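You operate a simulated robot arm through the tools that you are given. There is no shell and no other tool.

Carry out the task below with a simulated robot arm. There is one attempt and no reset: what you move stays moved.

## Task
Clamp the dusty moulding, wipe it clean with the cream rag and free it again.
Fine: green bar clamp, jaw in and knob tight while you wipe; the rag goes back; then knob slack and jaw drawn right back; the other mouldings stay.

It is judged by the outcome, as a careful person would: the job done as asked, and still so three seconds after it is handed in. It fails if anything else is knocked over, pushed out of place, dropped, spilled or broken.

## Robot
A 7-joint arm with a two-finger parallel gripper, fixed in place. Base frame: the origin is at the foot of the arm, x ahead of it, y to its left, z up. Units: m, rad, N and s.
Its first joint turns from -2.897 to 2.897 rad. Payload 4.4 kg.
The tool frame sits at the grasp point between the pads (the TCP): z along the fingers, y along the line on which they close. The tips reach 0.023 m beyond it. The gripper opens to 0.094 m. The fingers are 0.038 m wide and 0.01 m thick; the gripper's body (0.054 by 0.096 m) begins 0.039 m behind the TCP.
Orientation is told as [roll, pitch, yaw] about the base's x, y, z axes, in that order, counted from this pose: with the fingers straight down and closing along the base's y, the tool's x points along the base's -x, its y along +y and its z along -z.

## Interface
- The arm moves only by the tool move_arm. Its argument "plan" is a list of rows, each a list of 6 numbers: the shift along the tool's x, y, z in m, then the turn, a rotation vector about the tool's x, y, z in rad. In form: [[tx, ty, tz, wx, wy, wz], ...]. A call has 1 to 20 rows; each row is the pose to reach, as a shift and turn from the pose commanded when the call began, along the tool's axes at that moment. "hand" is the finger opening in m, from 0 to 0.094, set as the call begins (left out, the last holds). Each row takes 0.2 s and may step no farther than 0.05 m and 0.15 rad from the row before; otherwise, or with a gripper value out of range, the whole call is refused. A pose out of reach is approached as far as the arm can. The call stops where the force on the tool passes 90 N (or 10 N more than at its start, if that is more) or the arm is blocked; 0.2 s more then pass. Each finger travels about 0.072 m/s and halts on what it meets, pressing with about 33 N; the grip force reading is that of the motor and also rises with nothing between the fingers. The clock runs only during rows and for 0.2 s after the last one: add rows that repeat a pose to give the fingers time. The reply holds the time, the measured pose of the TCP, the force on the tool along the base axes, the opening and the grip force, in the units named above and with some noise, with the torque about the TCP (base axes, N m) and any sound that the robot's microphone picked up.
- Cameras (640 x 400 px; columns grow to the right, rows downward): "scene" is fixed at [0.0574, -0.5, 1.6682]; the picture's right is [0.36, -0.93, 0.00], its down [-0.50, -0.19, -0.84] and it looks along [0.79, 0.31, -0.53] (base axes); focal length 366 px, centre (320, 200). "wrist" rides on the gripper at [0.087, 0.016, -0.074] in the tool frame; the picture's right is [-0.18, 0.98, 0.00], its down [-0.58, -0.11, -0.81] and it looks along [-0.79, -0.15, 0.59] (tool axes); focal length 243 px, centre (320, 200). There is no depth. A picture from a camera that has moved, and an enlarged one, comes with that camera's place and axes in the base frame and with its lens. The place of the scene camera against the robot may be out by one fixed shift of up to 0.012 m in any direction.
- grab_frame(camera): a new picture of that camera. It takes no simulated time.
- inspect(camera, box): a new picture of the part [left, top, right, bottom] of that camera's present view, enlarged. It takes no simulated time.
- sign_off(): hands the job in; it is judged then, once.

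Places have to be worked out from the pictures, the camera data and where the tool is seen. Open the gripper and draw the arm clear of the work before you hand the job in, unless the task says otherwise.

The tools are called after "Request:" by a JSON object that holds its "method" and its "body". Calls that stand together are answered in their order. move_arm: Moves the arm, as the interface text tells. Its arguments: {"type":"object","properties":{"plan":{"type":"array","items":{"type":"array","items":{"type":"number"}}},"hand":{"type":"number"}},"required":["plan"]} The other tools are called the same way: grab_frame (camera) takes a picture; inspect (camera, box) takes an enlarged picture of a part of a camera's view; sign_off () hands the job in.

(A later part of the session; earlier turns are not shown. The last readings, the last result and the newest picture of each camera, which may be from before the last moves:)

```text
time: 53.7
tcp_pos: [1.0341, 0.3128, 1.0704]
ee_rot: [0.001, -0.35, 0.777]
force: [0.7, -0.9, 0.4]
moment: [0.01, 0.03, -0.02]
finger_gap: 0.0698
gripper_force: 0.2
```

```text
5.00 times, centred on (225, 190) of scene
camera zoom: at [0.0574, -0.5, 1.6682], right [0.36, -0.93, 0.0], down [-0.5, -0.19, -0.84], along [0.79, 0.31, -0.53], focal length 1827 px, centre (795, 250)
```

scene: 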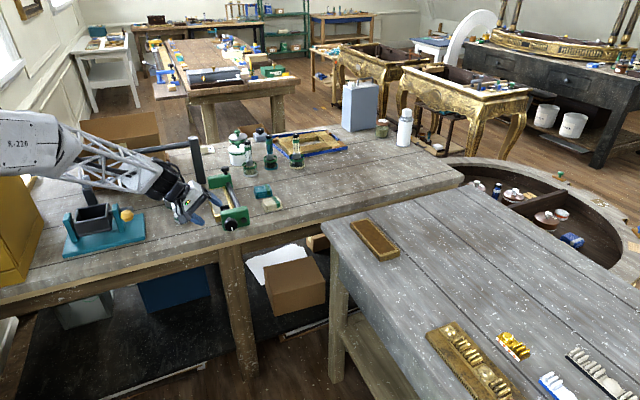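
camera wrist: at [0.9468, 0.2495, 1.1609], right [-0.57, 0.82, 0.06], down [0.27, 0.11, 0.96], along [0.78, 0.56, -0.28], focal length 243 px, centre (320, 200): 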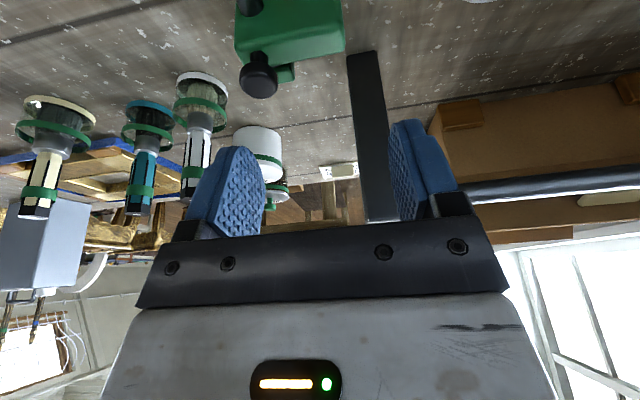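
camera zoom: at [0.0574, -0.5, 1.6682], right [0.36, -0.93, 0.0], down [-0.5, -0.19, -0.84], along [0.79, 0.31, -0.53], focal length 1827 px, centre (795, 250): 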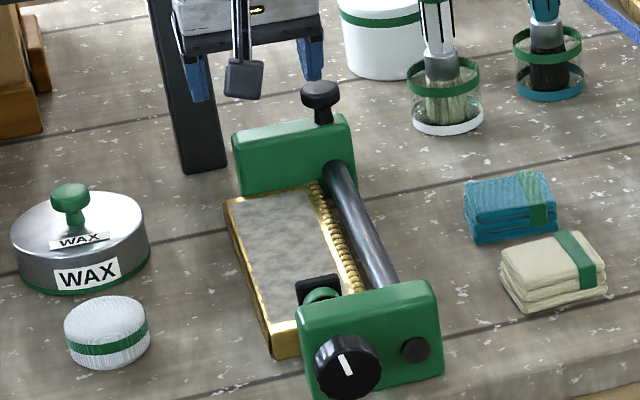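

Reach is fine. Moulding top measured at z≈0.945, panel m 0.476–0.535, n 0.789–0.972. Now I go over the cream rag, opening to 8.5 cm and turning 4° to match it.

Request:
{"method": "move_arm", "body": {"plan": [[-0.0103, 0, -0.0282, 0, 0, 0], [0.0181, -0.0285, -0.0314, -0.004, 0, -0.0107], [0.0465, -0.057, -0.0346, -0.008, 0, -0.0213], [0.0749, -0.0855, -0.0378, -0.012, 0, -0.032], [0.1032, -0.114, -0.0409, -0.016, 0, -0.0426], [0.1316, -0.1425, -0.0441, -0.019, 0, -0.0533], [0.16, -0.171, -0.0473, -0.0233, 0, -0.0639], [0.16, -0.171, -0.0473, -0.0233, 0, -0.0639]], "hand": 0.085}}

Request:
{"method": "grab_frame", "body": {"camera": "wrist"}}

Request:
{"method": "inspect", "body": {"camera": "wrist", "box": [240, 60, 400, 180]}}

```text
time: 55.5
tcp_pos: [1.0348, 0.0715, 1.0599]
ee_rot: [0.003, -0.348, 0.846]
force: [0.6, 0.3, -0.3]
moment: [-0.02, 0.02, 0.03]
finger_gap: 0.085
gripper_force: 0.1
```

```text
taken
camera wrist: at [0.9518, 0.0024, 1.101], right [-0.62, 0.78, 0.06], down [0.26, 0.13, 0.96], along [0.74, 0.61, -0.28], focal length 243 px, centre (320, 200)
```

wrist: 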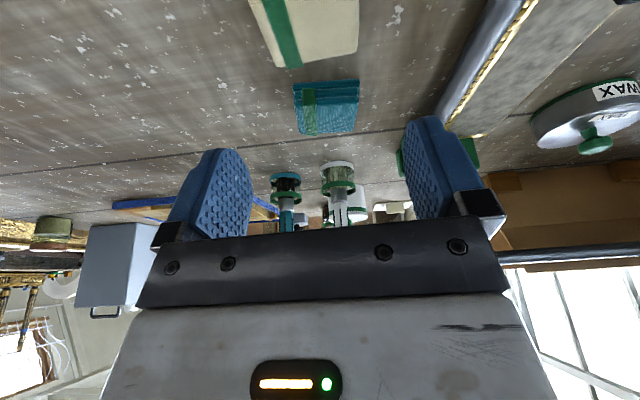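

```text
3.33 times, centred on (320, 120) of wrist
camera zoom: at [0.9518, 0.0024, 1.101], right [-0.62, 0.78, 0.06], down [0.26, 0.13, 0.96], along [0.74, 0.61, -0.28], focal length 809 px, centre (320, 467)
```

zoom: 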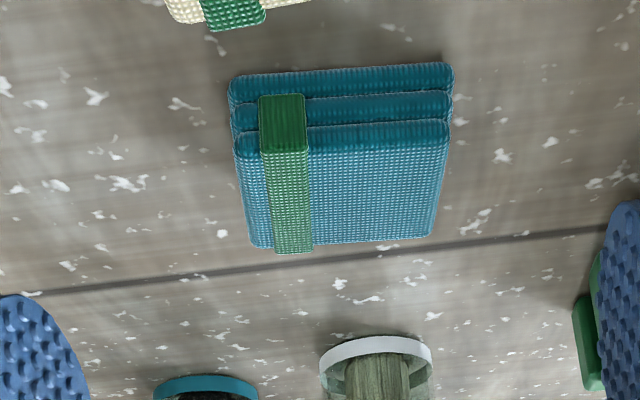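

The rag is centred laterally and parallel to the fingers; its centre is ~9 mm ahead of the TCP. I descend 9.8 cm with a 6 mm forward shift so the fingertips end ~8 mm above the bench.

Request:
{"method": "move_arm", "body": {"plan": [[0.007, -0.001, 0.0235, 0, 0, 0], [0.014, -0.001, 0.047, 0, 0, 0], [0.021, -0.001, 0.0706, 0, 0, 0], [0.0245, -0.001, 0.083, 0, 0, 0], [0.028, -0.001, 0.0941, 0, 0, 0], [0.028, -0.001, 0.0941, 0, 0, 0]]}}

Request:
{"method": "grab_frame", "body": {"camera": "wrist"}}

Request:
{"method": "inspect", "body": {"camera": "scene", "box": [235, 165, 305, 225]}}

```text
time: 56.9
tcp_pos: [1.0395, 0.0768, 0.9633]
ee_rot: [0.002, -0.348, 0.845]
force: [0.7, 0.4, 0.0]
moment: [-0.02, -0.01, -0.02]
finger_gap: 0.085
gripper_force: 0.1
```

```text
taken
camera wrist: at [0.9567, 0.0075, 1.0026], right [-0.62, 0.78, 0.06], down [0.26, 0.13, 0.96], along [0.74, 0.61, -0.28], focal length 243 px, centre (320, 200)
```

wrist: 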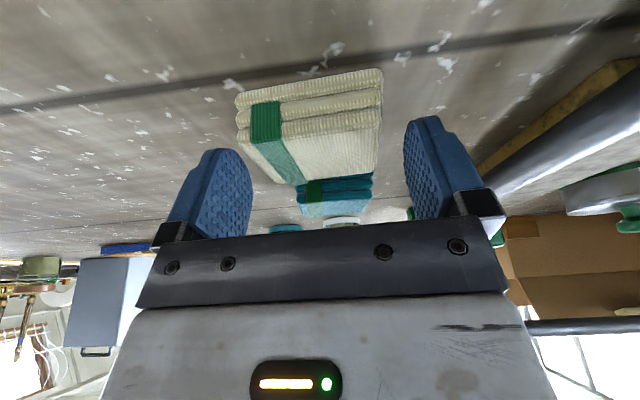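

```text
6.67 times, centred on (270, 195) of scene
camera zoom: at [0.0574, -0.5, 1.6682], right [0.36, -0.93, 0.0], down [-0.5, -0.19, -0.84], along [0.79, 0.31, -0.53], focal length 2436 px, centre (653, 233)
```

zoom: 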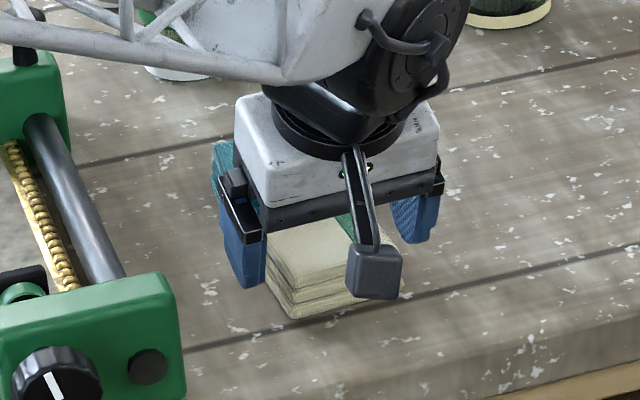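

The rag sits squarely between the fingers. I lower 2 mm more and close on it.

Request:
{"method": "move_arm", "body": {"plan": [[0.0007, 0, 0.0019, 0, 0, 0], [0.0007, 0, 0.0019, 0, 0, 0]]}}

Request:
{"method": "move_arm", "body": {"plan": [[0, 0, 0, 0, 0, 0], [0, 0, 0, 0, 0, 0], [0, 0, 0, 0, 0, 0], [0, 0, 0, 0, 0, 0]], "hand": 0.035}}

Request:
{"method": "grab_frame", "body": {"camera": "wrist"}}

Request:
{"method": "inspect", "body": {"camera": "scene", "box": [235, 165, 305, 225]}}

```text
time: 57.5
tcp_pos: [1.0396, 0.0772, 0.9601]
ee_rot: [0.001, -0.349, 0.847]
force: [1.1, -0.2, 0.5]
moment: [-0.01, 0.02, 0.02]
finger_gap: 0.085
gripper_force: 0.0
```

```text
time: 58.5
tcp_pos: [1.0384, 0.0773, 0.9596]
ee_rot: [0.002, -0.349, 0.847]
force: [-0.5, 0.0, 1.0]
moment: [-0.04, 0.05, -0.02]
finger_gap: 0.0668
gripper_force: 33.0
```

```text
taken
camera wrist: at [0.9569, 0.0076, 1.0005], right [-0.62, 0.78, 0.06], down [0.26, 0.13, 0.96], along [0.74, 0.61, -0.28], focal length 243 px, centre (320, 200)
```

wrist: 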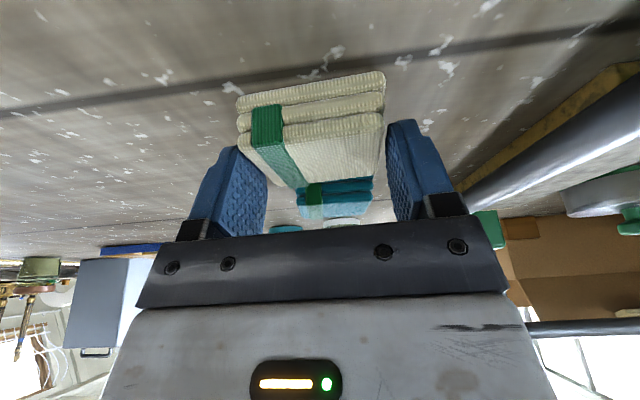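

```text
6.67 times, centred on (270, 195) of scene
camera zoom: at [0.0574, -0.5, 1.6682], right [0.36, -0.93, 0.0], down [-0.5, -0.19, -0.84], along [0.79, 0.31, -0.53], focal length 2436 px, centre (653, 233)
```

zoom: 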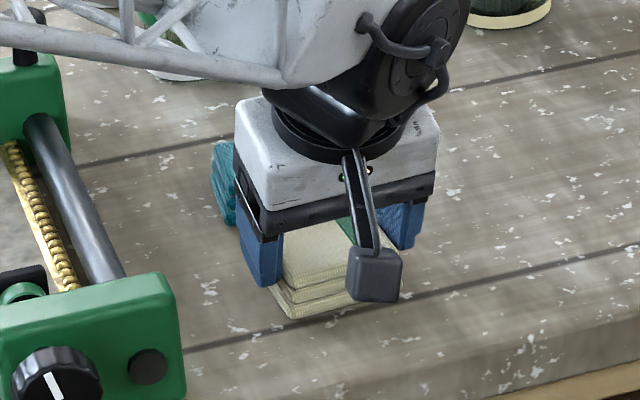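

Held at 66.8 mm with 33 N. I lift 3 cm straight up and check that the rag comes along level.

Request:
{"method": "move_arm", "body": {"plan": [[-0.0034, 0, -0.0094, 0, 0, 0], [-0.0069, 0, -0.0188, 0, 0, 0], [-0.0103, 0, -0.0282, 0, 0, 0], [-0.0103, 0, -0.0282, 0, 0, 0]]}}

Request:
{"method": "grab_frame", "body": {"camera": "wrist"}}

Request:
{"method": "inspect", "body": {"camera": "scene", "box": [235, 165, 305, 225]}}

```text
time: 59.5
tcp_pos: [1.0397, 0.0774, 0.9902]
ee_rot: [0.001, -0.351, 0.847]
force: [-0.5, -0.1, 0.1]
moment: [0.01, -0.03, -0.03]
finger_gap: 0.0668
gripper_force: 33.0
```

```text
taken
camera wrist: at [0.9576, 0.0079, 1.0306], right [-0.62, 0.78, 0.06], down [0.26, 0.13, 0.96], along [0.74, 0.61, -0.28], focal length 243 px, centre (320, 200)
```

wrist: 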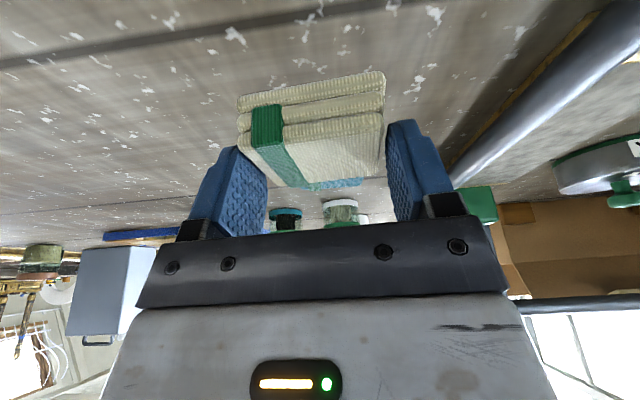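

```text
6.67 times, centred on (270, 195) of scene
camera zoom: at [0.0574, -0.5, 1.6682], right [0.36, -0.93, 0.0], down [-0.5, -0.19, -0.84], along [0.79, 0.31, -0.53], focal length 2436 px, centre (653, 233)
```

zoom: 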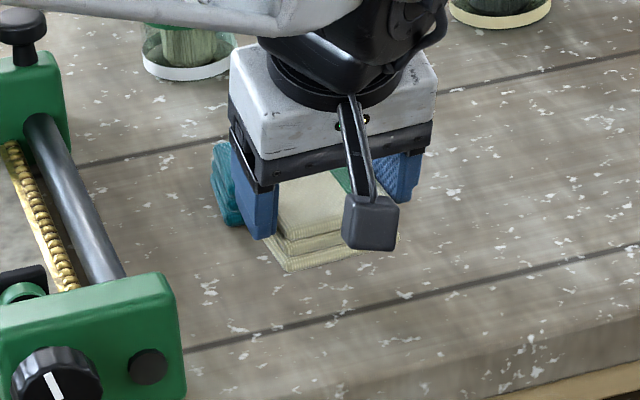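

The rag is firmly held and level. I carry it up and over the bar to above the moulding's middle (n 0.88, m 0.503), turning to the clamp's yaw.

Request:
{"method": "move_arm", "body": {"plan": [[-0.0137, 0, -0.0376, 0, 0, 0], [-0.0361, 0.0343, -0.0401, 0.0043, 0, 0.0116], [-0.055, 0.0686, -0.0332, 0.0085, 0, 0.0233], [-0.0739, 0.1029, -0.0263, 0.0128, 0, 0.0349], [-0.0894, 0.1372, -0.01, 0.017, 0, 0.0466], [-0.105, 0.1715, 0.0064, 0.0213, 0, 0.0582], [-0.105, 0.1715, 0.0064, 0.0213, 0, 0.0582]]}}

Request:
{"method": "grab_frame", "body": {"camera": "wrist"}}

Request:
{"method": "inspect", "body": {"camera": "scene", "box": [185, 155, 265, 235]}}

```text
time: 61.1
tcp_pos: [0.9776, 0.2688, 1.0192]
ee_rot: [0.001, -0.348, 0.785]
force: [0.1, -0.4, -0.3]
moment: [-0.01, 0.0, -0.02]
finger_gap: 0.0666
gripper_force: 32.9
```

```text
taken
camera wrist: at [0.8914, 0.2032, 1.0606], right [-0.57, 0.82, 0.06], down [0.27, 0.11, 0.96], along [0.77, 0.57, -0.28], focal length 243 px, centre (320, 200)
```

wrist: 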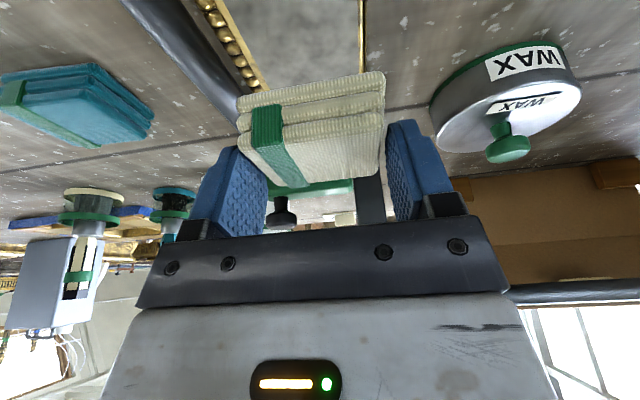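

```text
5.00 times, centred on (225, 195) of scene
camera zoom: at [0.0574, -0.5, 1.6682], right [0.36, -0.93, 0.0], down [-0.5, -0.19, -0.84], along [0.79, 0.31, -0.53], focal length 1827 px, centre (795, 225)
```

zoom: 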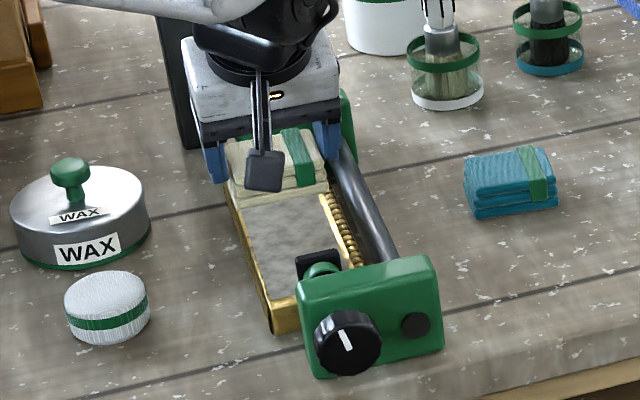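

The rag hovers over the panel with good alignment. I lower 3.4 cm and then feel for contact in small steps.

Request:
{"method": "move_arm", "body": {"plan": [[0.0041, 0, 0.0113, 0, 0, 0], [0.0082, 0, 0.0225, 0, 0, 0], [0.0117, 0, 0.0319, 0, 0, 0], [0.0117, 0, 0.0319, 0, 0, 0]]}}

Request:
{"method": "move_arm", "body": {"plan": [[0.0007, 0, 0.0019, 0, 0, 0], [0.0007, 0, 0.0019, 0, 0, 0]]}}

Request:
{"method": "move_arm", "body": {"plan": [[0.0007, 0, 0.0019, 0, 0, 0], [0.0007, 0, 0.0019, 0, 0, 0]]}}

```text
time: 62.1
tcp_pos: [0.9774, 0.2674, 0.9856]
ee_rot: [0.004, -0.348, 0.785]
force: [0.3, 0.0, -0.1]
moment: [-0.03, 0.01, 0.0]
finger_gap: 0.0666
gripper_force: 33.2
```

```text
time: 62.7
tcp_pos: [0.9769, 0.2669, 0.9844]
ee_rot: [0.0, -0.349, 0.785]
force: [0.5, 0.6, 0.7]
moment: [-0.02, 0.02, 0.03]
finger_gap: 0.067
gripper_force: 33.3
```

```text
time: 63.3
tcp_pos: [0.9773, 0.2669, 0.9847]
ee_rot: [0.001, -0.351, 0.785]
force: [-2.7, 0.5, 14.7]
moment: [-0.16, 0.15, 0.01]
finger_gap: 0.0669
gripper_force: 32.6
```

Contact at about TCP z 0.982 with ~15 N, laterally centred. I make a first stroke toward the near end (6.6 cm), keeping that light pressure.

Request:
{"method": "move_arm", "body": {"plan": [[0.0124, 0, -0.0045, 0, 0, 0], [0.0248, 0, -0.0091, 0, 0, 0], [0.0372, 0, -0.0136, 0, 0, 0], [0.0496, 0, -0.0181, 0, 0, 0], [0.062, 0, -0.0226, 0, 0, 0], [0.062, 0, -0.0226, 0, 0, 0]]}}

Request:
{"method": "inspect", "body": {"camera": "scene", "box": [185, 155, 265, 235]}}

Request:
{"method": "grab_frame", "body": {"camera": "wrist"}}

```text
time: 64.7
tcp_pos: [0.9312, 0.2201, 0.9828]
ee_rot: [0.002, -0.35, 0.785]
force: [4.4, 8.1, 25.7]
moment: [0.09, -0.14, 0.05]
finger_gap: 0.0664
gripper_force: 32.7
```

```text
5.00 times, centred on (225, 195) of scene
camera zoom: at [0.0574, -0.5, 1.6682], right [0.36, -0.93, 0.0], down [-0.5, -0.19, -0.84], along [0.79, 0.31, -0.53], focal length 1827 px, centre (795, 225)
```

zoom: 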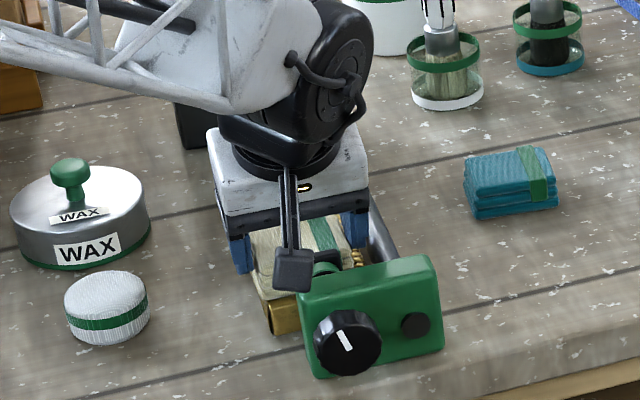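

```text
taken
camera wrist: at [0.8444, 0.1553, 1.024], right [-0.57, 0.82, 0.06], down [0.27, 0.11, 0.96], along [0.77, 0.57, -0.28], focal length 243 px, centre (320, 200)
```

wrist: 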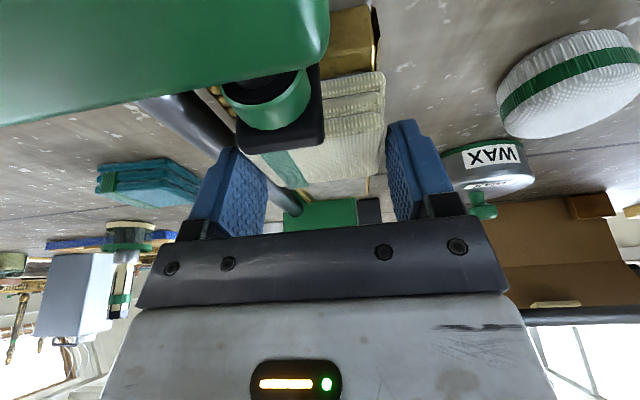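

Contact is steady (≈26 N down, 9 N drag). I go 3 mm further to the near end and then make the long stroke to the far end (to n≈0.947).

Request:
{"method": "move_arm", "body": {"plan": [[0.0028, 0, -0.001, 0, 0, 0], [-0.0136, 0, 0.005, 0, 0, 0], [-0.03, 0, 0.011, 0, 0, 0], [-0.0465, 0, 0.017, 0, 0, 0], [-0.0629, 0, 0.023, 0, 0, 0], [-0.0794, 0, 0.029, 0, 0, 0], [-0.0958, 0, 0.035, 0, 0, 0], [-0.1122, 0, 0.041, 0, 0, 0], [-0.1244, 0, 0.0454, 0, 0, 0], [-0.1244, 0, 0.0454, 0, 0, 0]]}}

Request:
{"method": "inspect", "body": {"camera": "scene", "box": [185, 155, 265, 235]}}

Request:
{"method": "grab_frame", "body": {"camera": "wrist"}}

```text
time: 66.9
tcp_pos: [1.0244, 0.3133, 0.9837]
ee_rot: [-0.001, -0.351, 0.785]
force: [-4.6, -9.4, 31.3]
moment: [-0.48, 0.11, -0.02]
finger_gap: 0.0665
gripper_force: 33.1
```

```text
5.00 times, centred on (225, 195) of scene
camera zoom: at [0.0574, -0.5, 1.6682], right [0.36, -0.93, 0.0], down [-0.5, -0.19, -0.84], along [0.79, 0.31, -0.53], focal length 1827 px, centre (795, 225)
```

zoom: 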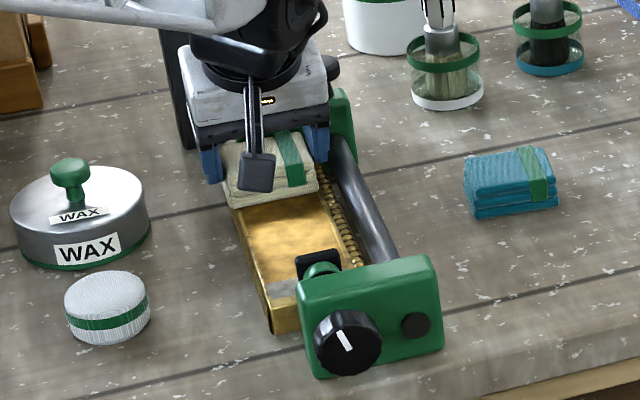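

```text
taken
camera wrist: at [0.9382, 0.2493, 1.0236], right [-0.57, 0.82, 0.06], down [0.27, 0.11, 0.96], along [0.77, 0.57, -0.28], focal length 243 px, centre (320, 200)
```

wrist: 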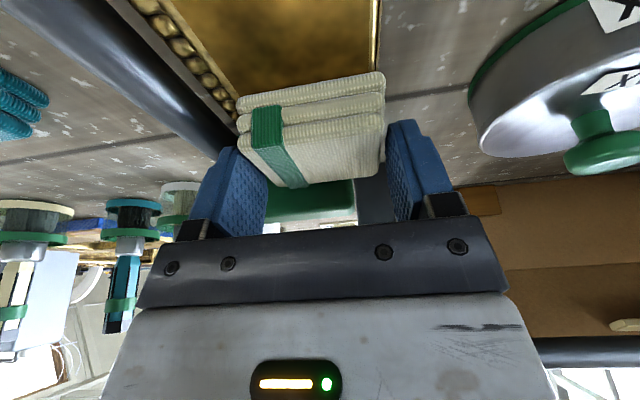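

The dust comes off: the panel is gold where wiped. A grey strip remains at the near end. Zoom to see the remaining extent there.

Request:
{"method": "inspect", "body": {"camera": "scene", "box": [205, 185, 245, 225]}}

Request:
{"method": "inspect", "body": {"camera": "wrist", "box": [230, 0, 400, 110]}}

```text
10.00 times, centred on (225, 205) of scene
camera zoom: at [0.0574, -0.5, 1.6682], right [0.36, -0.93, 0.0], down [-0.5, -0.19, -0.84], along [0.79, 0.31, -0.53], focal length 3655 px, centre (1270, 150)
```

zoom: 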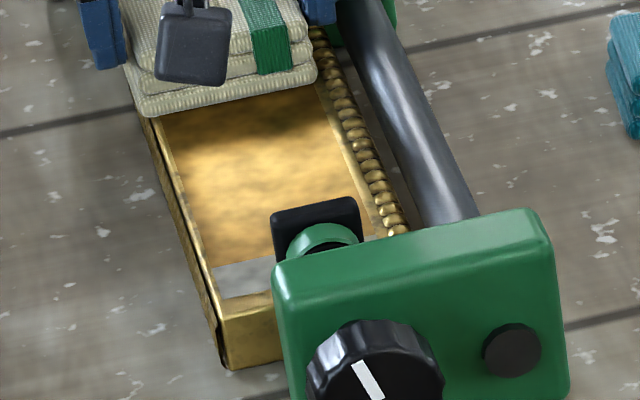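

```text
3.64 times, centred on (315, 55) of wrist
camera zoom: at [0.9382, 0.2493, 1.0236], right [-0.57, 0.82, 0.06], down [0.27, 0.11, 0.96], along [0.77, 0.57, -0.28], focal length 882 px, centre (338, 727)
```

zoom: 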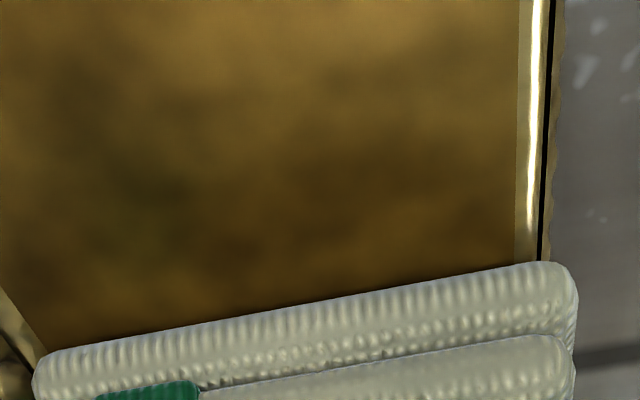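

Cleaning needs some rubbing: the near-end cells only got a brief pass. I rub back and forth here at the far end first, with small sideways shifts.

Request:
{"method": "move_arm", "body": {"plan": [[-0.0028, 0, 0.001, 0, 0, 0], [0.0113, 0.002, -0.0041, 0, 0, 0], [-0.0028, 0.002, 0.001, 0, 0, 0], [0.0113, 0.004, -0.0041, 0, 0, 0], [-0.0028, 0.004, 0.001, 0, 0, 0], [0.0113, 0, -0.0041, 0, 0, 0], [-0.0028, 0, 0.001, 0, 0, 0], [0.0113, -0.002, -0.0041, 0, 0, 0], [-0.0028, -0.002, 0.001, 0, 0, 0], [0.0113, 0, -0.0041, 0, 0, 0], [-0.0028, 0.002, 0.001, 0, 0, 0], [0.0113, 0.002, -0.0041, 0, 0, 0], [-0.0028, 0, 0.001, 0, 0, 0], [0.0113, 0, -0.0041, 0, 0, 0]]}}

Request:
{"method": "inspect", "body": {"camera": "scene", "box": [195, 165, 245, 215]}}

```text
time: 69.9
tcp_pos: [1.0171, 0.3051, 0.983]
ee_rot: [-0.001, -0.35, 0.786]
force: [10.2, 9.2, 28.0]
moment: [0.04, -0.18, 0.03]
finger_gap: 0.0667
gripper_force: 33.4
```

```text
8.00 times, centred on (220, 190) of scene
camera zoom: at [0.0574, -0.5, 1.6682], right [0.36, -0.93, 0.0], down [-0.5, -0.19, -0.84], along [0.79, 0.31, -0.53], focal length 2924 px, centre (1120, 280)
```

zoom: 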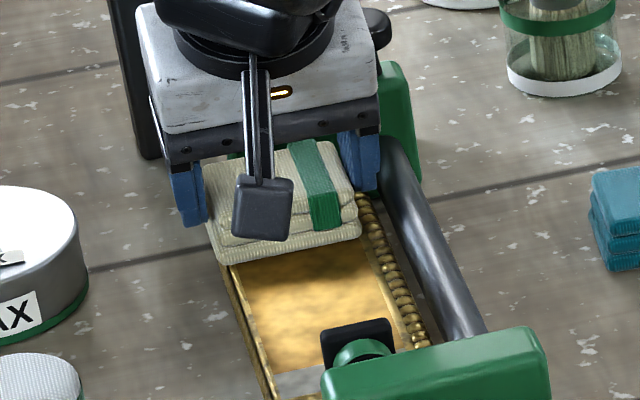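

Far end rubbed. Now a long stroke back to the near end and a set of short rubs there, close to the pad.

Request:
{"method": "move_arm", "body": {"plan": [[0.0169, 0, -0.0062, 0, 0, 0], [0.0338, 0, -0.0123, 0, 0, 0], [0.0507, 0, -0.0185, 0, 0, 0], [0.0676, 0, -0.0247, 0, 0, 0], [0.0845, 0, -0.0309, 0, 0, 0], [0.1015, 0, -0.037, 0, 0, 0], [0.1165, 0, -0.0425, 0, 0, 0], [0.1184, 0, -0.0432, 0, 0, 0], [0.1015, 0.002, -0.037, 0, 0, 0], [0.1184, 0.002, -0.0432, 0, 0, 0], [0.1015, 0.004, -0.037, 0, 0, 0], [0.1184, 0.004, -0.0432, 0, 0, 0], [0.1015, 0, -0.037, 0, 0, 0], [0.1184, 0, -0.0432, 0, 0, 0], [0.1015, -0.002, -0.037, 0, 0, 0], [0.1184, -0.002, -0.0432, 0, 0, 0], [0.1015, 0, -0.037, 0, 0, 0], [0.1184, 0, -0.0432, 0, 0, 0], [0.1015, 0, -0.037, 0, 0, 0], [0.1184, 0, -0.0432, 0, 0, 0]]}}

Request:
{"method": "inspect", "body": {"camera": "scene", "box": [195, 165, 245, 215]}}

Request:
{"method": "grab_frame", "body": {"camera": "wrist"}}

```text
time: 74.1
tcp_pos: [0.9267, 0.2177, 0.9847]
ee_rot: [0.0, -0.352, 0.787]
force: [9.6, 11.9, 30.2]
moment: [-0.35, -0.48, 0.28]
finger_gap: 0.0666
gripper_force: 32.9
```

```text
8.00 times, centred on (220, 190) of scene
camera zoom: at [0.0574, -0.5, 1.6682], right [0.36, -0.93, 0.0], down [-0.5, -0.19, -0.84], along [0.79, 0.31, -0.53], focal length 2924 px, centre (1120, 280)
```

zoom: 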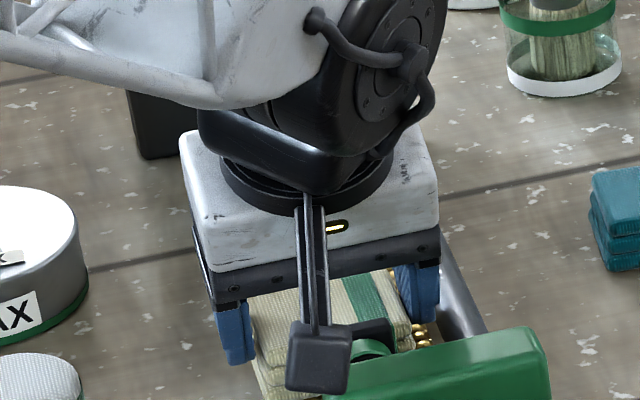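

```text
taken
camera wrist: at [0.8413, 0.1526, 1.0233], right [-0.57, 0.82, 0.06], down [0.27, 0.11, 0.96], along [0.77, 0.57, -0.28], focal length 243 px, centre (320, 200)
```

wrist: 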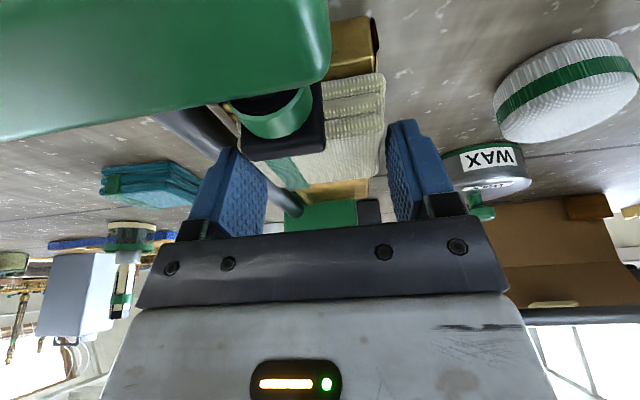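

I lift slightly and move toward the far end to see the near-end panel.

Request:
{"method": "move_arm", "body": {"plan": [[-0.0051, 0, -0.0141, 0, 0, 0], [-0.0103, 0, -0.0282, 0, 0, 0], [-0.0385, 0, -0.0179, 0, 0, 0], [-0.0667, 0, -0.0076, 0, 0, 0], [-0.0948, 0, 0.0027, 0, 0, 0], [-0.0948, 0, 0.0027, 0, 0, 0]]}}

Request:
{"method": "inspect", "body": {"camera": "scene", "box": [195, 165, 245, 225]}}

Request:
{"method": "grab_frame", "body": {"camera": "wrist"}}

```text
time: 75.5
tcp_pos: [0.9911, 0.28, 1.0128]
ee_rot: [0.002, -0.349, 0.785]
force: [0.1, -0.7, -0.6]
moment: [-0.02, -0.02, 0.02]
finger_gap: 0.0667
gripper_force: 32.5
```

```text
6.67 times, centred on (220, 195) of scene
camera zoom: at [0.0574, -0.5, 1.6682], right [0.36, -0.93, 0.0], down [-0.5, -0.19, -0.84], along [0.79, 0.31, -0.53], focal length 2436 px, centre (987, 233)
```

zoom: 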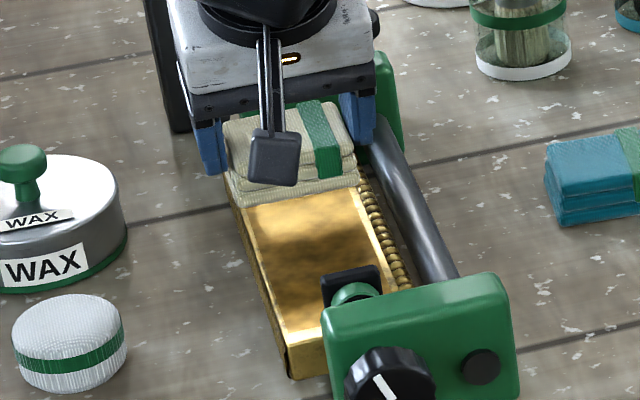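

```text
taken
camera wrist: at [0.904, 0.2161, 1.0529], right [-0.57, 0.82, 0.06], down [0.27, 0.11, 0.96], along [0.77, 0.57, -0.28], focal length 243 px, centre (320, 200)
```

wrist: 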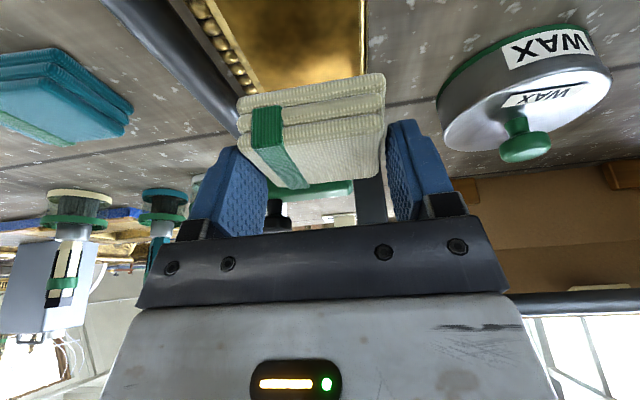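

Near end is clean now. I lift away toward the rag's home so I can inspect the whole moulding, including the far end.

Request:
{"method": "move_arm", "body": {"plan": [[-0.0154, 0, -0.0423, 0, 0, 0], [0.0053, -0.0354, -0.0498, -0.0043, 0, -0.0116], [0.0259, -0.0707, -0.0574, -0.0085, 0, -0.0233], [0.0466, -0.1061, -0.0649, -0.0128, 0, -0.0349], [0.069, -0.1414, -0.0678, -0.017, 0, -0.0466], [0.0939, -0.1768, -0.0631, -0.0213, 0, -0.0582], [0.0939, -0.1768, -0.0631, -0.0213, 0, -0.0582]]}}

Request:
{"method": "inspect", "body": {"camera": "scene", "box": [195, 165, 245, 215]}}

Request:
{"method": "inspect", "body": {"camera": "scene", "box": [200, 165, 230, 190]}}

Request:
{"method": "grab_frame", "body": {"camera": "wrist"}}

```text
time: 77.1
tcp_pos: [1.037, 0.075, 1.0385]
ee_rot: [0.002, -0.349, 0.846]
force: [0.1, -0.2, -0.8]
moment: [-0.03, -0.02, 0.01]
finger_gap: 0.0666
gripper_force: 32.3
```

```text
8.00 times, centred on (220, 190) of scene
camera zoom: at [0.0574, -0.5, 1.6682], right [0.36, -0.93, 0.0], down [-0.5, -0.19, -0.84], along [0.79, 0.31, -0.53], focal length 2924 px, centre (1120, 280)
```

zoom: 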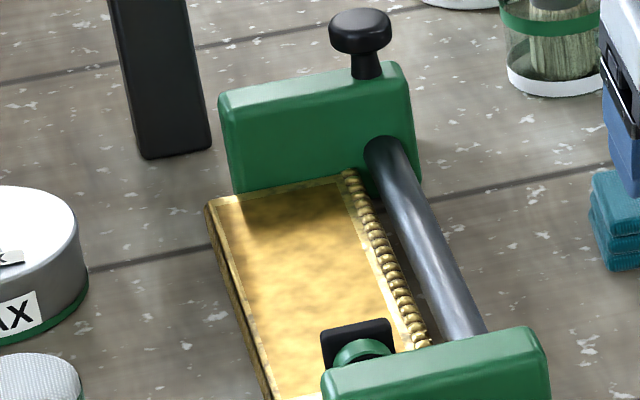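

```text
16.00 times, centred on (215, 178) of scene
camera zoom: at [0.0574, -0.5, 1.6682], right [0.36, -0.93, 0.0], down [-0.5, -0.19, -0.84], along [0.79, 0.31, -0.53], focal length 5848 px, centre (2000, 560)
```

zoom: 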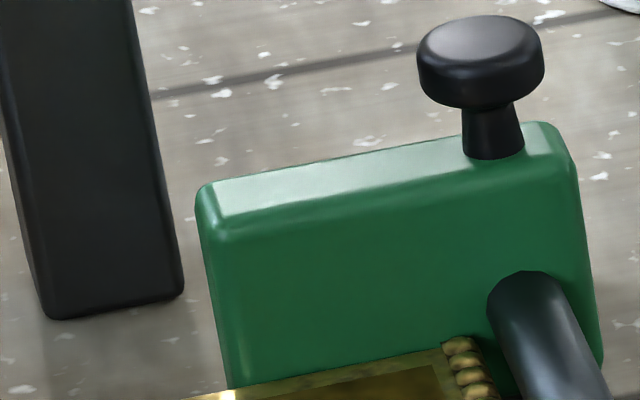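

```text
taken
camera wrist: at [0.9551, 0.0065, 1.0789], right [-0.62, 0.78, 0.06], down [0.26, 0.13, 0.96], along [0.74, 0.61, -0.28], focal length 243 px, centre (320, 200)
```

wrist: 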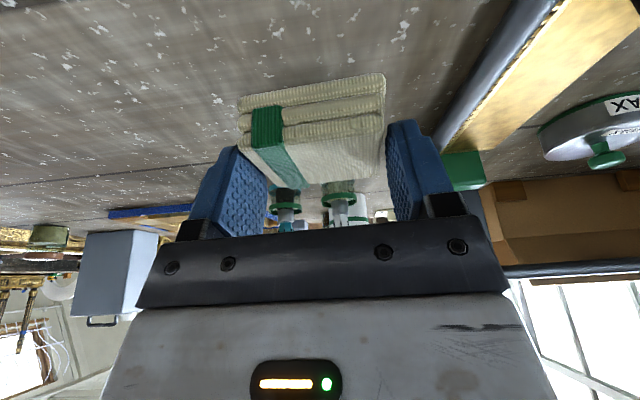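

The whole panel appears clean and gold. I check the corner right behind the pad before returning the rag.

Request:
{"method": "inspect", "body": {"camera": "scene", "box": [205, 190, 245, 225]}}

Request:
{"method": "inspect", "body": {"camera": "scene", "box": [195, 175, 235, 210]}}

```text
11.43 times, centred on (225, 208) of scene
camera zoom: at [0.0574, -0.5, 1.6682], right [0.36, -0.93, 0.0], down [-0.5, -0.19, -0.84], along [0.79, 0.31, -0.53], focal length 4177 px, centre (1406, 114)
```

zoom: 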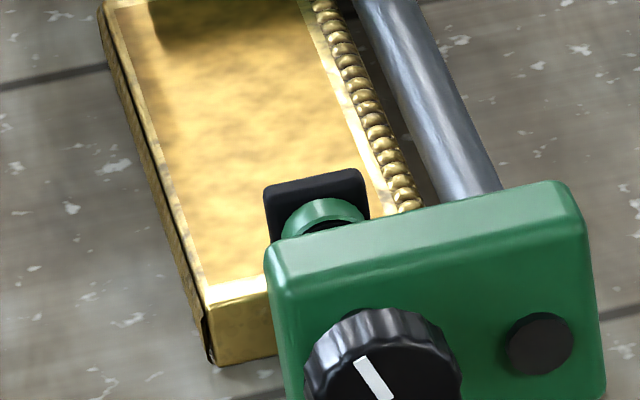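

```text
11.43 times, centred on (215, 192) of scene
camera zoom: at [0.0574, -0.5, 1.6682], right [0.36, -0.93, 0.0], down [-0.5, -0.19, -0.84], along [0.79, 0.31, -0.53], focal length 4177 px, centre (1520, 286)
```

zoom: 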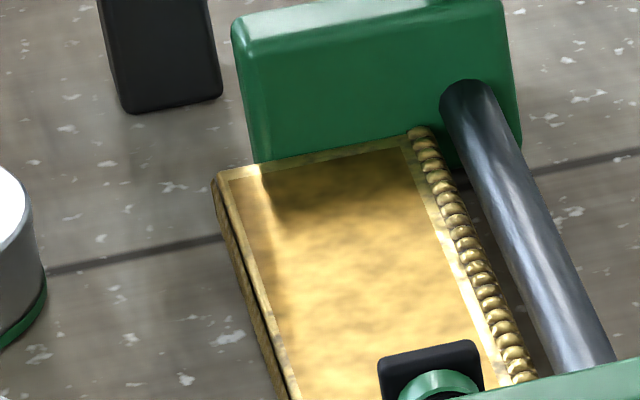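

The panel is clean everywhere visible. I lower the rag back onto its original spot.

Request:
{"method": "move_arm", "body": {"plan": [[0.0045, 0, 0.0146, 0, 0, 0], [0.0105, 0, 0.0332, 0, 0, 0], [0.0165, 0, 0.0508, 0, 0, 0], [0.0221, 0, 0.0664, 0, 0, 0], [0.0221, 0, 0.0664, 0, 0, 0]]}}

Request:
{"method": "grab_frame", "body": {"camera": "wrist"}}

```text
time: 78.3
tcp_pos: [1.0405, 0.0787, 0.9696]
ee_rot: [0.003, -0.35, 0.847]
force: [-0.7, -0.3, 0.1]
moment: [0.03, 0.01, -0.01]
finger_gap: 0.0666
gripper_force: 32.8
```

```text
taken
camera wrist: at [0.9573, 0.0087, 1.0097], right [-0.62, 0.78, 0.06], down [0.26, 0.13, 0.96], along [0.74, 0.61, -0.28], focal length 243 px, centre (320, 200)
```

wrist: 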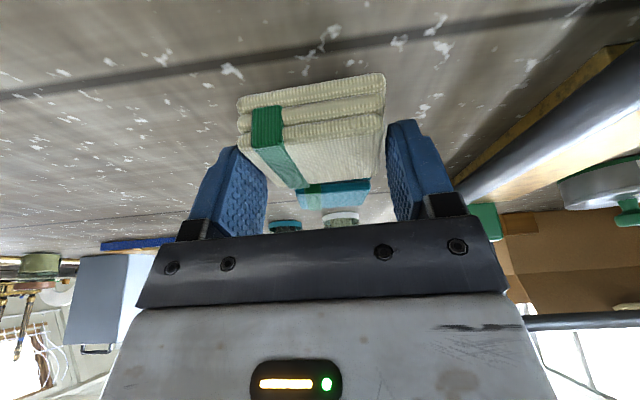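

Within ~1.5 mm of its original place. I lower the last centimetre gently, checking for contact.

Request:
{"method": "move_arm", "body": {"plan": [[0.0033, 0, 0.005, 0, 0, 0], [0.0038, 0, 0.007, 0, 0, 0], [0.0038, 0, 0.007, 0, 0, 0]]}}

Request:
{"method": "move_arm", "body": {"plan": [[0.0004, 0, 0.001, 0, 0, 0], [0.0004, 0, 0.001, 0, 0, 0]]}}

```text
time: 79.1
tcp_pos: [1.0395, 0.0763, 0.9626]
ee_rot: [0.002, -0.35, 0.848]
force: [0.9, -0.8, 0.2]
moment: [0.0, -0.03, 0.03]
finger_gap: 0.0668
gripper_force: 33.1
```

```text
time: 79.7
tcp_pos: [1.0387, 0.0761, 0.9606]
ee_rot: [0.002, -0.35, 0.846]
force: [0.2, -0.5, -0.1]
moment: [0.01, -0.02, 0.0]
finger_gap: 0.0668
gripper_force: 32.8
```

Request:
{"method": "move_arm", "body": {"plan": [[0.0005, 0, 0.0013, 0, 0, 0], [0.0005, 0, 0.0013, 0, 0, 0]]}}

Request:
{"method": "inspect", "body": {"camera": "scene", "box": [235, 165, 305, 225]}}

```text
time: 80.3
tcp_pos: [1.0382, 0.077, 0.9595]
ee_rot: [-0.001, -0.352, 0.846]
force: [-0.1, -1.0, 9.0]
moment: [-0.34, -0.08, 0.01]
finger_gap: 0.0668
gripper_force: 33.0
```

```text
6.67 times, centred on (270, 195) of scene
camera zoom: at [0.0574, -0.5, 1.6682], right [0.36, -0.93, 0.0], down [-0.5, -0.19, -0.84], along [0.79, 0.31, -0.53], focal length 2436 px, centre (653, 233)
```

zoom: 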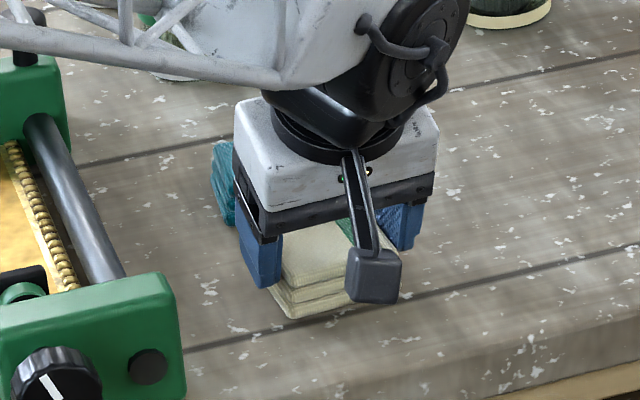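

Touchdown (9 N) at the same height and place as it was picked up. I open the fingers, then rise straight up.

Request:
{"method": "move_arm", "body": {"plan": [[0, 0, 0, 0, 0, 0], [0, 0, 0, 0, 0, 0], [0, 0, 0, 0, 0, 0]], "hand": 0.085}}

Request:
{"method": "move_arm", "body": {"plan": [[-0.0069, 0, -0.0188, 0, 0, 0], [-0.0171, 0, -0.047, 0, 0, 0], [-0.0309, 0, -0.0845, 0, 0, 0], [-0.0446, 0, -0.1221, 0, 0, 0], [-0.0446, 0, -0.1221, 0, 0, 0]]}}

Request:
{"method": "inspect", "body": {"camera": "scene", "box": [240, 175, 300, 220]}}

Request:
{"method": "inspect", "body": {"camera": "scene", "box": [185, 155, 265, 235]}}

```text
time: 81.1
tcp_pos: [1.0381, 0.0764, 0.9596]
ee_rot: [0.004, -0.348, 0.845]
force: [-0.2, 0.1, -0.1]
moment: [-0.01, 0.0, -0.01]
finger_gap: 0.0852
gripper_force: 0.0
```

```text
time: 82.3
tcp_pos: [1.0389, 0.0779, 1.0901]
ee_rot: [0.002, -0.35, 0.847]
force: [0.1, 0.1, -0.2]
moment: [0.01, 0.0, 0.0]
finger_gap: 0.085
gripper_force: 0.1
```

```text
8.89 times, centred on (270, 198) of scene
camera zoom: at [0.0574, -0.5, 1.6682], right [0.36, -0.93, 0.0], down [-0.5, -0.19, -0.84], along [0.79, 0.31, -0.53], focal length 3249 px, centre (764, 222)
```

zoom: 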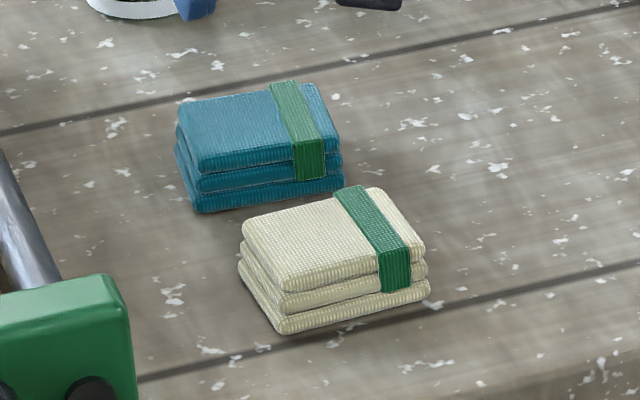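

```text
5.00 times, centred on (225, 195) of scene
camera zoom: at [0.0574, -0.5, 1.6682], right [0.36, -0.93, 0.0], down [-0.5, -0.19, -0.84], along [0.79, 0.31, -0.53], focal length 1827 px, centre (795, 225)
```

zoom: 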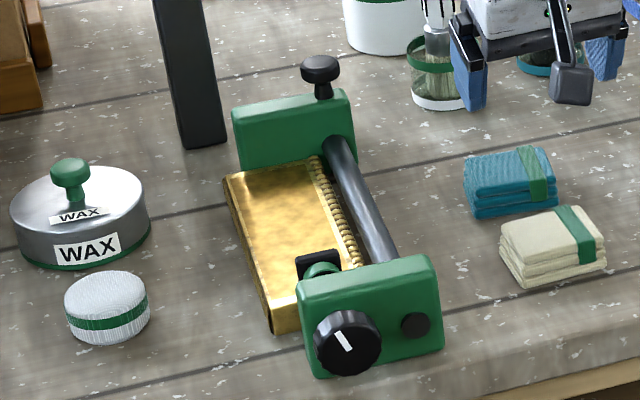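

The rag is back in its exact spot and the clamp is still tight. I swing round to the left-side view to verify the near end behind the pad is clean.

Request:
{"method": "move_arm", "body": {"plan": [[0.0115, 0.032, -0.0237, 0, 0.0583, 0], [0.0229, 0.064, -0.0474, 0, 0.1167, 0], [0.0344, 0.096, -0.0711, 0, 0.175, 0], [0.0459, 0.1279, -0.0948, 0, 0.2333, 0], [0.0573, 0.1599, -0.1185, 0, 0.2917, 0], [0.0688, 0.1919, -0.1422, 0, 0.35, 0], [0.0688, 0.1919, -0.1422, 0, 0.35, 0]]}}

```text
time: 83.9
tcp_pos: [0.8182, 0.1191, 1.1999]
ee_rot: [0.002, 0.0, 0.85]
force: [0.1, 0.1, 0.1]
moment: [-0.01, -0.02, 0.02]
finger_gap: 0.0849
gripper_force: 0.1
```

Tool upright; now rotate to the left-side viewpoint.

Request:
{"method": "move_arm", "body": {"plan": [[-0.0129, 0.0202, 0.007, 0, 0, 0.146], [-0.0258, 0.0405, 0.014, 0, 0, 0.292], [-0.0387, 0.0607, 0.021, 0, 0, 0.438], [-0.0516, 0.0809, 0.028, 0, 0, 0.584], [-0.0646, 0.1012, 0.035, 0, 0, 0.73], [-0.0775, 0.1214, 0.042, 0, 0, 0.876], [-0.0904, 0.1416, 0.049, 0, 0, 1.022], [-0.1033, 0.1618, 0.056, 0, 0, 1.168], [-0.1162, 0.1821, 0.063, 0, 0, 1.314], [-0.1291, 0.2023, 0.07, 0, 0, 1.46], [-0.1291, 0.2023, 0.07, 0, 0, 1.46]]}}

Request:
{"method": "inspect", "body": {"camera": "wrist", "box": [250, 130, 400, 224]}}

Request:
{"method": "inspect", "body": {"camera": "wrist", "box": [290, 150, 370, 200]}}

```text
time: 86.3
tcp_pos: [0.7516, 0.3515, 1.1289]
ee_rot: [0.0, 0.002, -0.615]
force: [0.1, 0.3, -0.1]
moment: [-0.01, -0.02, -0.01]
finger_gap: 0.0853
gripper_force: 0.0
```

```text
4.26 times, centred on (325, 177) of wrist
camera zoom: at [0.692, 0.4139, 1.204], right [0.72, 0.7, 0.0], down [0.41, -0.42, 0.81], along [0.56, -0.58, -0.59], focal length 1032 px, centre (299, 298)
```

zoom: 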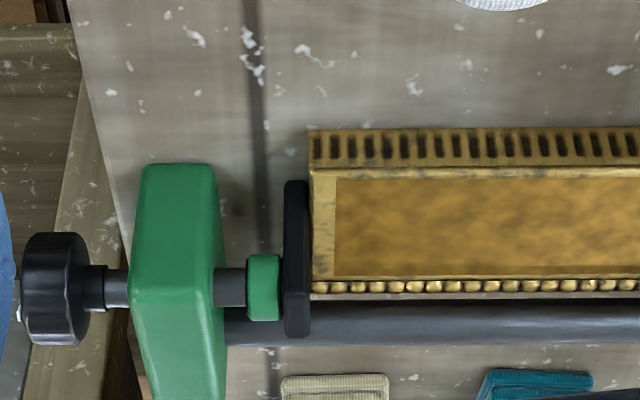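

```text
8.00 times, centred on (330, 175) of wrist
camera zoom: at [0.692, 0.4139, 1.204], right [0.72, 0.7, 0.0], down [0.41, -0.42, 0.81], along [0.56, -0.58, -0.59], focal length 1941 px, centre (240, 400)
```

zoom: 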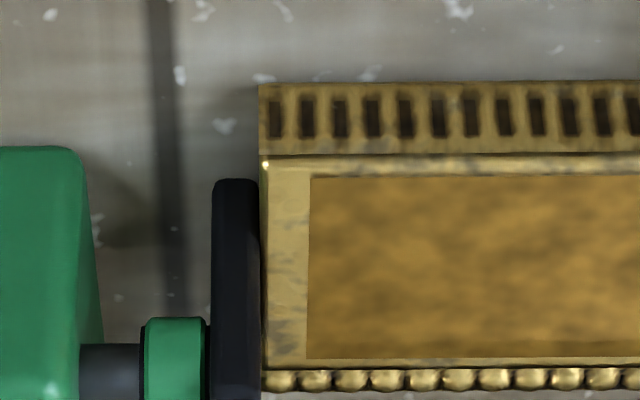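

Everything on the panel is clean and the clamp still green. Now I return to above the knob (yaw 45°) to slacken it.

Request:
{"method": "move_arm", "body": {"plan": [[-0.0198, -0.0144, -0.0041, 0, 0, -0.14], [-0.0395, -0.0288, -0.0082, 0, 0, -0.28], [-0.0593, -0.0432, -0.0123, 0, 0, -0.42], [-0.079, -0.0576, -0.0164, 0, 0, -0.56], [-0.0988, -0.072, -0.0206, 0, 0, -0.7], [-0.1186, -0.0863, -0.0247, 0, 0, -0.84], [-0.1383, -0.1007, -0.0288, 0, 0, -0.98], [-0.1581, -0.1151, -0.0329, 0, 0, -1.12], [-0.1778, -0.1295, -0.037, 0, 0, -1.26], [-0.1976, -0.1439, -0.0411, 0, 0, -1.4], [-0.1976, -0.1439, -0.0411, 0, 0, -1.4]], "hand": 0.065}}

```text
time: 88.7
tcp_pos: [0.8326, 0.1177, 1.1696]
ee_rot: [0.002, 0.0, 0.788]
force: [0.0, 0.1, 0.8]
moment: [0.0, 0.01, 0.02]
finger_gap: 0.0652
gripper_force: 0.0
```

Now roll to the right-side standoff (γ≈+0.68) for the counter-clockwise strokes.

Request:
{"method": "move_arm", "body": {"plan": [[-0.0004, -0.0137, 0.022, -0.136, 0, 0], [-0.0008, -0.0274, 0.046, -0.272, 0, 0], [-0.0012, -0.041, 0.072, -0.408, 0, 0], [-0.0016, -0.0547, 0.098, -0.544, 0, 0], [-0.002, -0.0684, 0.1238, -0.68, 0, 0], [-0.002, -0.0684, 0.1238, -0.68, 0, 0]]}}

Request:
{"method": "grab_frame", "body": {"camera": "wrist"}}

Request:
{"method": "inspect", "body": {"camera": "wrist", "box": [250, 40, 390, 190]}}

```text
time: 90.1
tcp_pos: [0.8826, 0.0708, 1.046]
ee_rot: [0.681, 0.0, 0.788]
force: [0.0, -0.3, 0.2]
moment: [-0.04, 0.01, -0.01]
finger_gap: 0.0652
gripper_force: 0.0
```

```text
taken
camera wrist: at [0.8468, -0.015, 1.1145], right [-0.41, 0.67, 0.62], down [0.83, -0.01, 0.56], along [0.38, 0.74, -0.55], focal length 243 px, centre (320, 200)
```

wrist: 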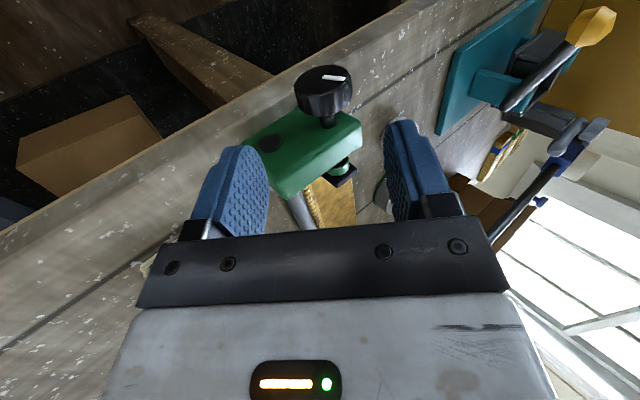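

```text
2.67 times, centred on (320, 115) of wrist
camera zoom: at [0.8468, -0.015, 1.1145], right [-0.41, 0.67, 0.62], down [0.83, -0.01, 0.56], along [0.38, 0.74, -0.55], focal length 647 px, centre (320, 427)
```

zoom: 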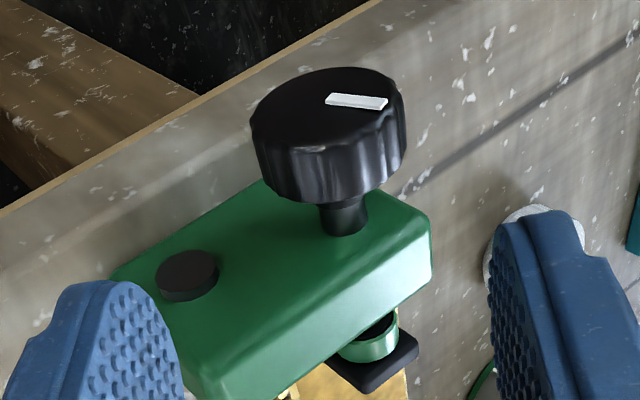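

The knob is laterally dead-centre (offset ≈0). I advance 10 cm.

Request:
{"method": "move_arm", "body": {"plan": [[0, 0, 0.025, 0, 0, 0], [0, 0, 0.05, 0, 0, 0], [0, 0, 0.075, 0, 0, 0], [0, 0, 0.1, 0, 0, 0], [0, 0, 0.1, 0, 0, 0]]}}

Request:
{"method": "grab_frame", "body": {"camera": "wrist"}}

Request:
{"method": "move_arm", "body": {"plan": [[0, 0, 0, 0, 0, 0], [0, 0, 0, 0, 0, 0], [0, 0, 0, 0, 0, 0], [0, 0, 0, 0, 0, 0]], "hand": 0.025}}

```text
time: 91.3
tcp_pos: [0.8372, 0.1161, 0.9681]
ee_rot: [0.681, 0.0, 0.786]
force: [-0.1, 0.0, 1.0]
moment: [-0.01, -0.04, 0.0]
finger_gap: 0.065
gripper_force: 0.1
```

```text
taken
camera wrist: at [0.8012, 0.0307, 1.0364], right [-0.41, 0.67, 0.62], down [0.83, -0.01, 0.56], along [0.38, 0.74, -0.55], focal length 243 px, centre (320, 200)
```

wrist: 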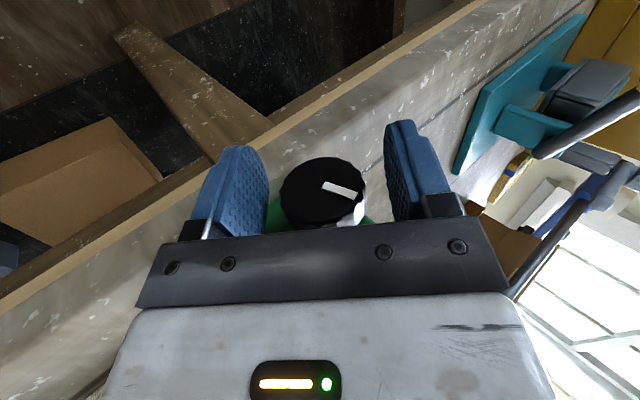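

```text
time: 92.3
tcp_pos: [0.8381, 0.1152, 0.9681]
ee_rot: [0.681, 0.0, 0.786]
force: [1.3, 2.1, -0.4]
moment: [-0.24, 0.16, -0.36]
finger_gap: 0.0409
gripper_force: 45.4
```

Gripped with negligible side load. I turn counter-clockwise in steps with ~2.2 mm/rad retreat.

Request:
{"method": "move_arm", "body": {"plan": [[0.0002, 0, 0, 0.1, 0, 0], [0.0004, 0, 0, 0.2, 0, 0], [0.0007, 0, 0, 0.3, 0, 0], [0.0009, 0, 0, 0.4, 0, 0], [0.001, 0, 0, 0.46, 0, 0], [0.001, 0, 0, 0.46, 0, 0]]}}

Request:
{"method": "inspect", "body": {"camera": "scene", "box": [200, 180, 270, 240]}}

```text
time: 93.7
tcp_pos: [0.8375, 0.1149, 0.9676]
ee_rot: [0.219, 0.0, 0.789]
force: [1.0, 6.8, -6.6]
moment: [-0.24, 0.17, -0.29]
finger_gap: 0.0407
gripper_force: 44.7
```

```text
6.67 times, centred on (235, 210) of scene
camera zoom: at [0.0574, -0.5, 1.6682], right [0.36, -0.93, 0.0], down [-0.5, -0.19, -0.84], along [0.79, 0.31, -0.53], focal length 2436 px, centre (887, 133)
```

zoom: 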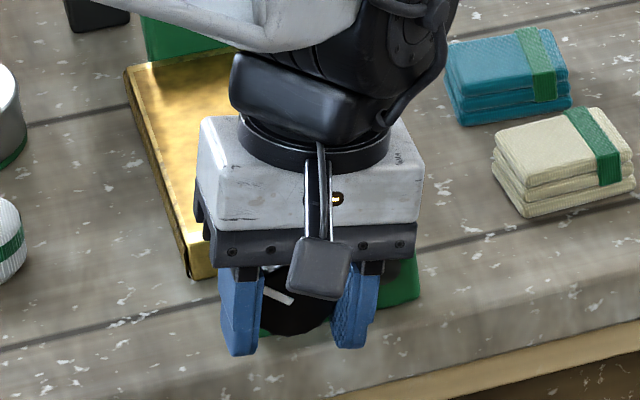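

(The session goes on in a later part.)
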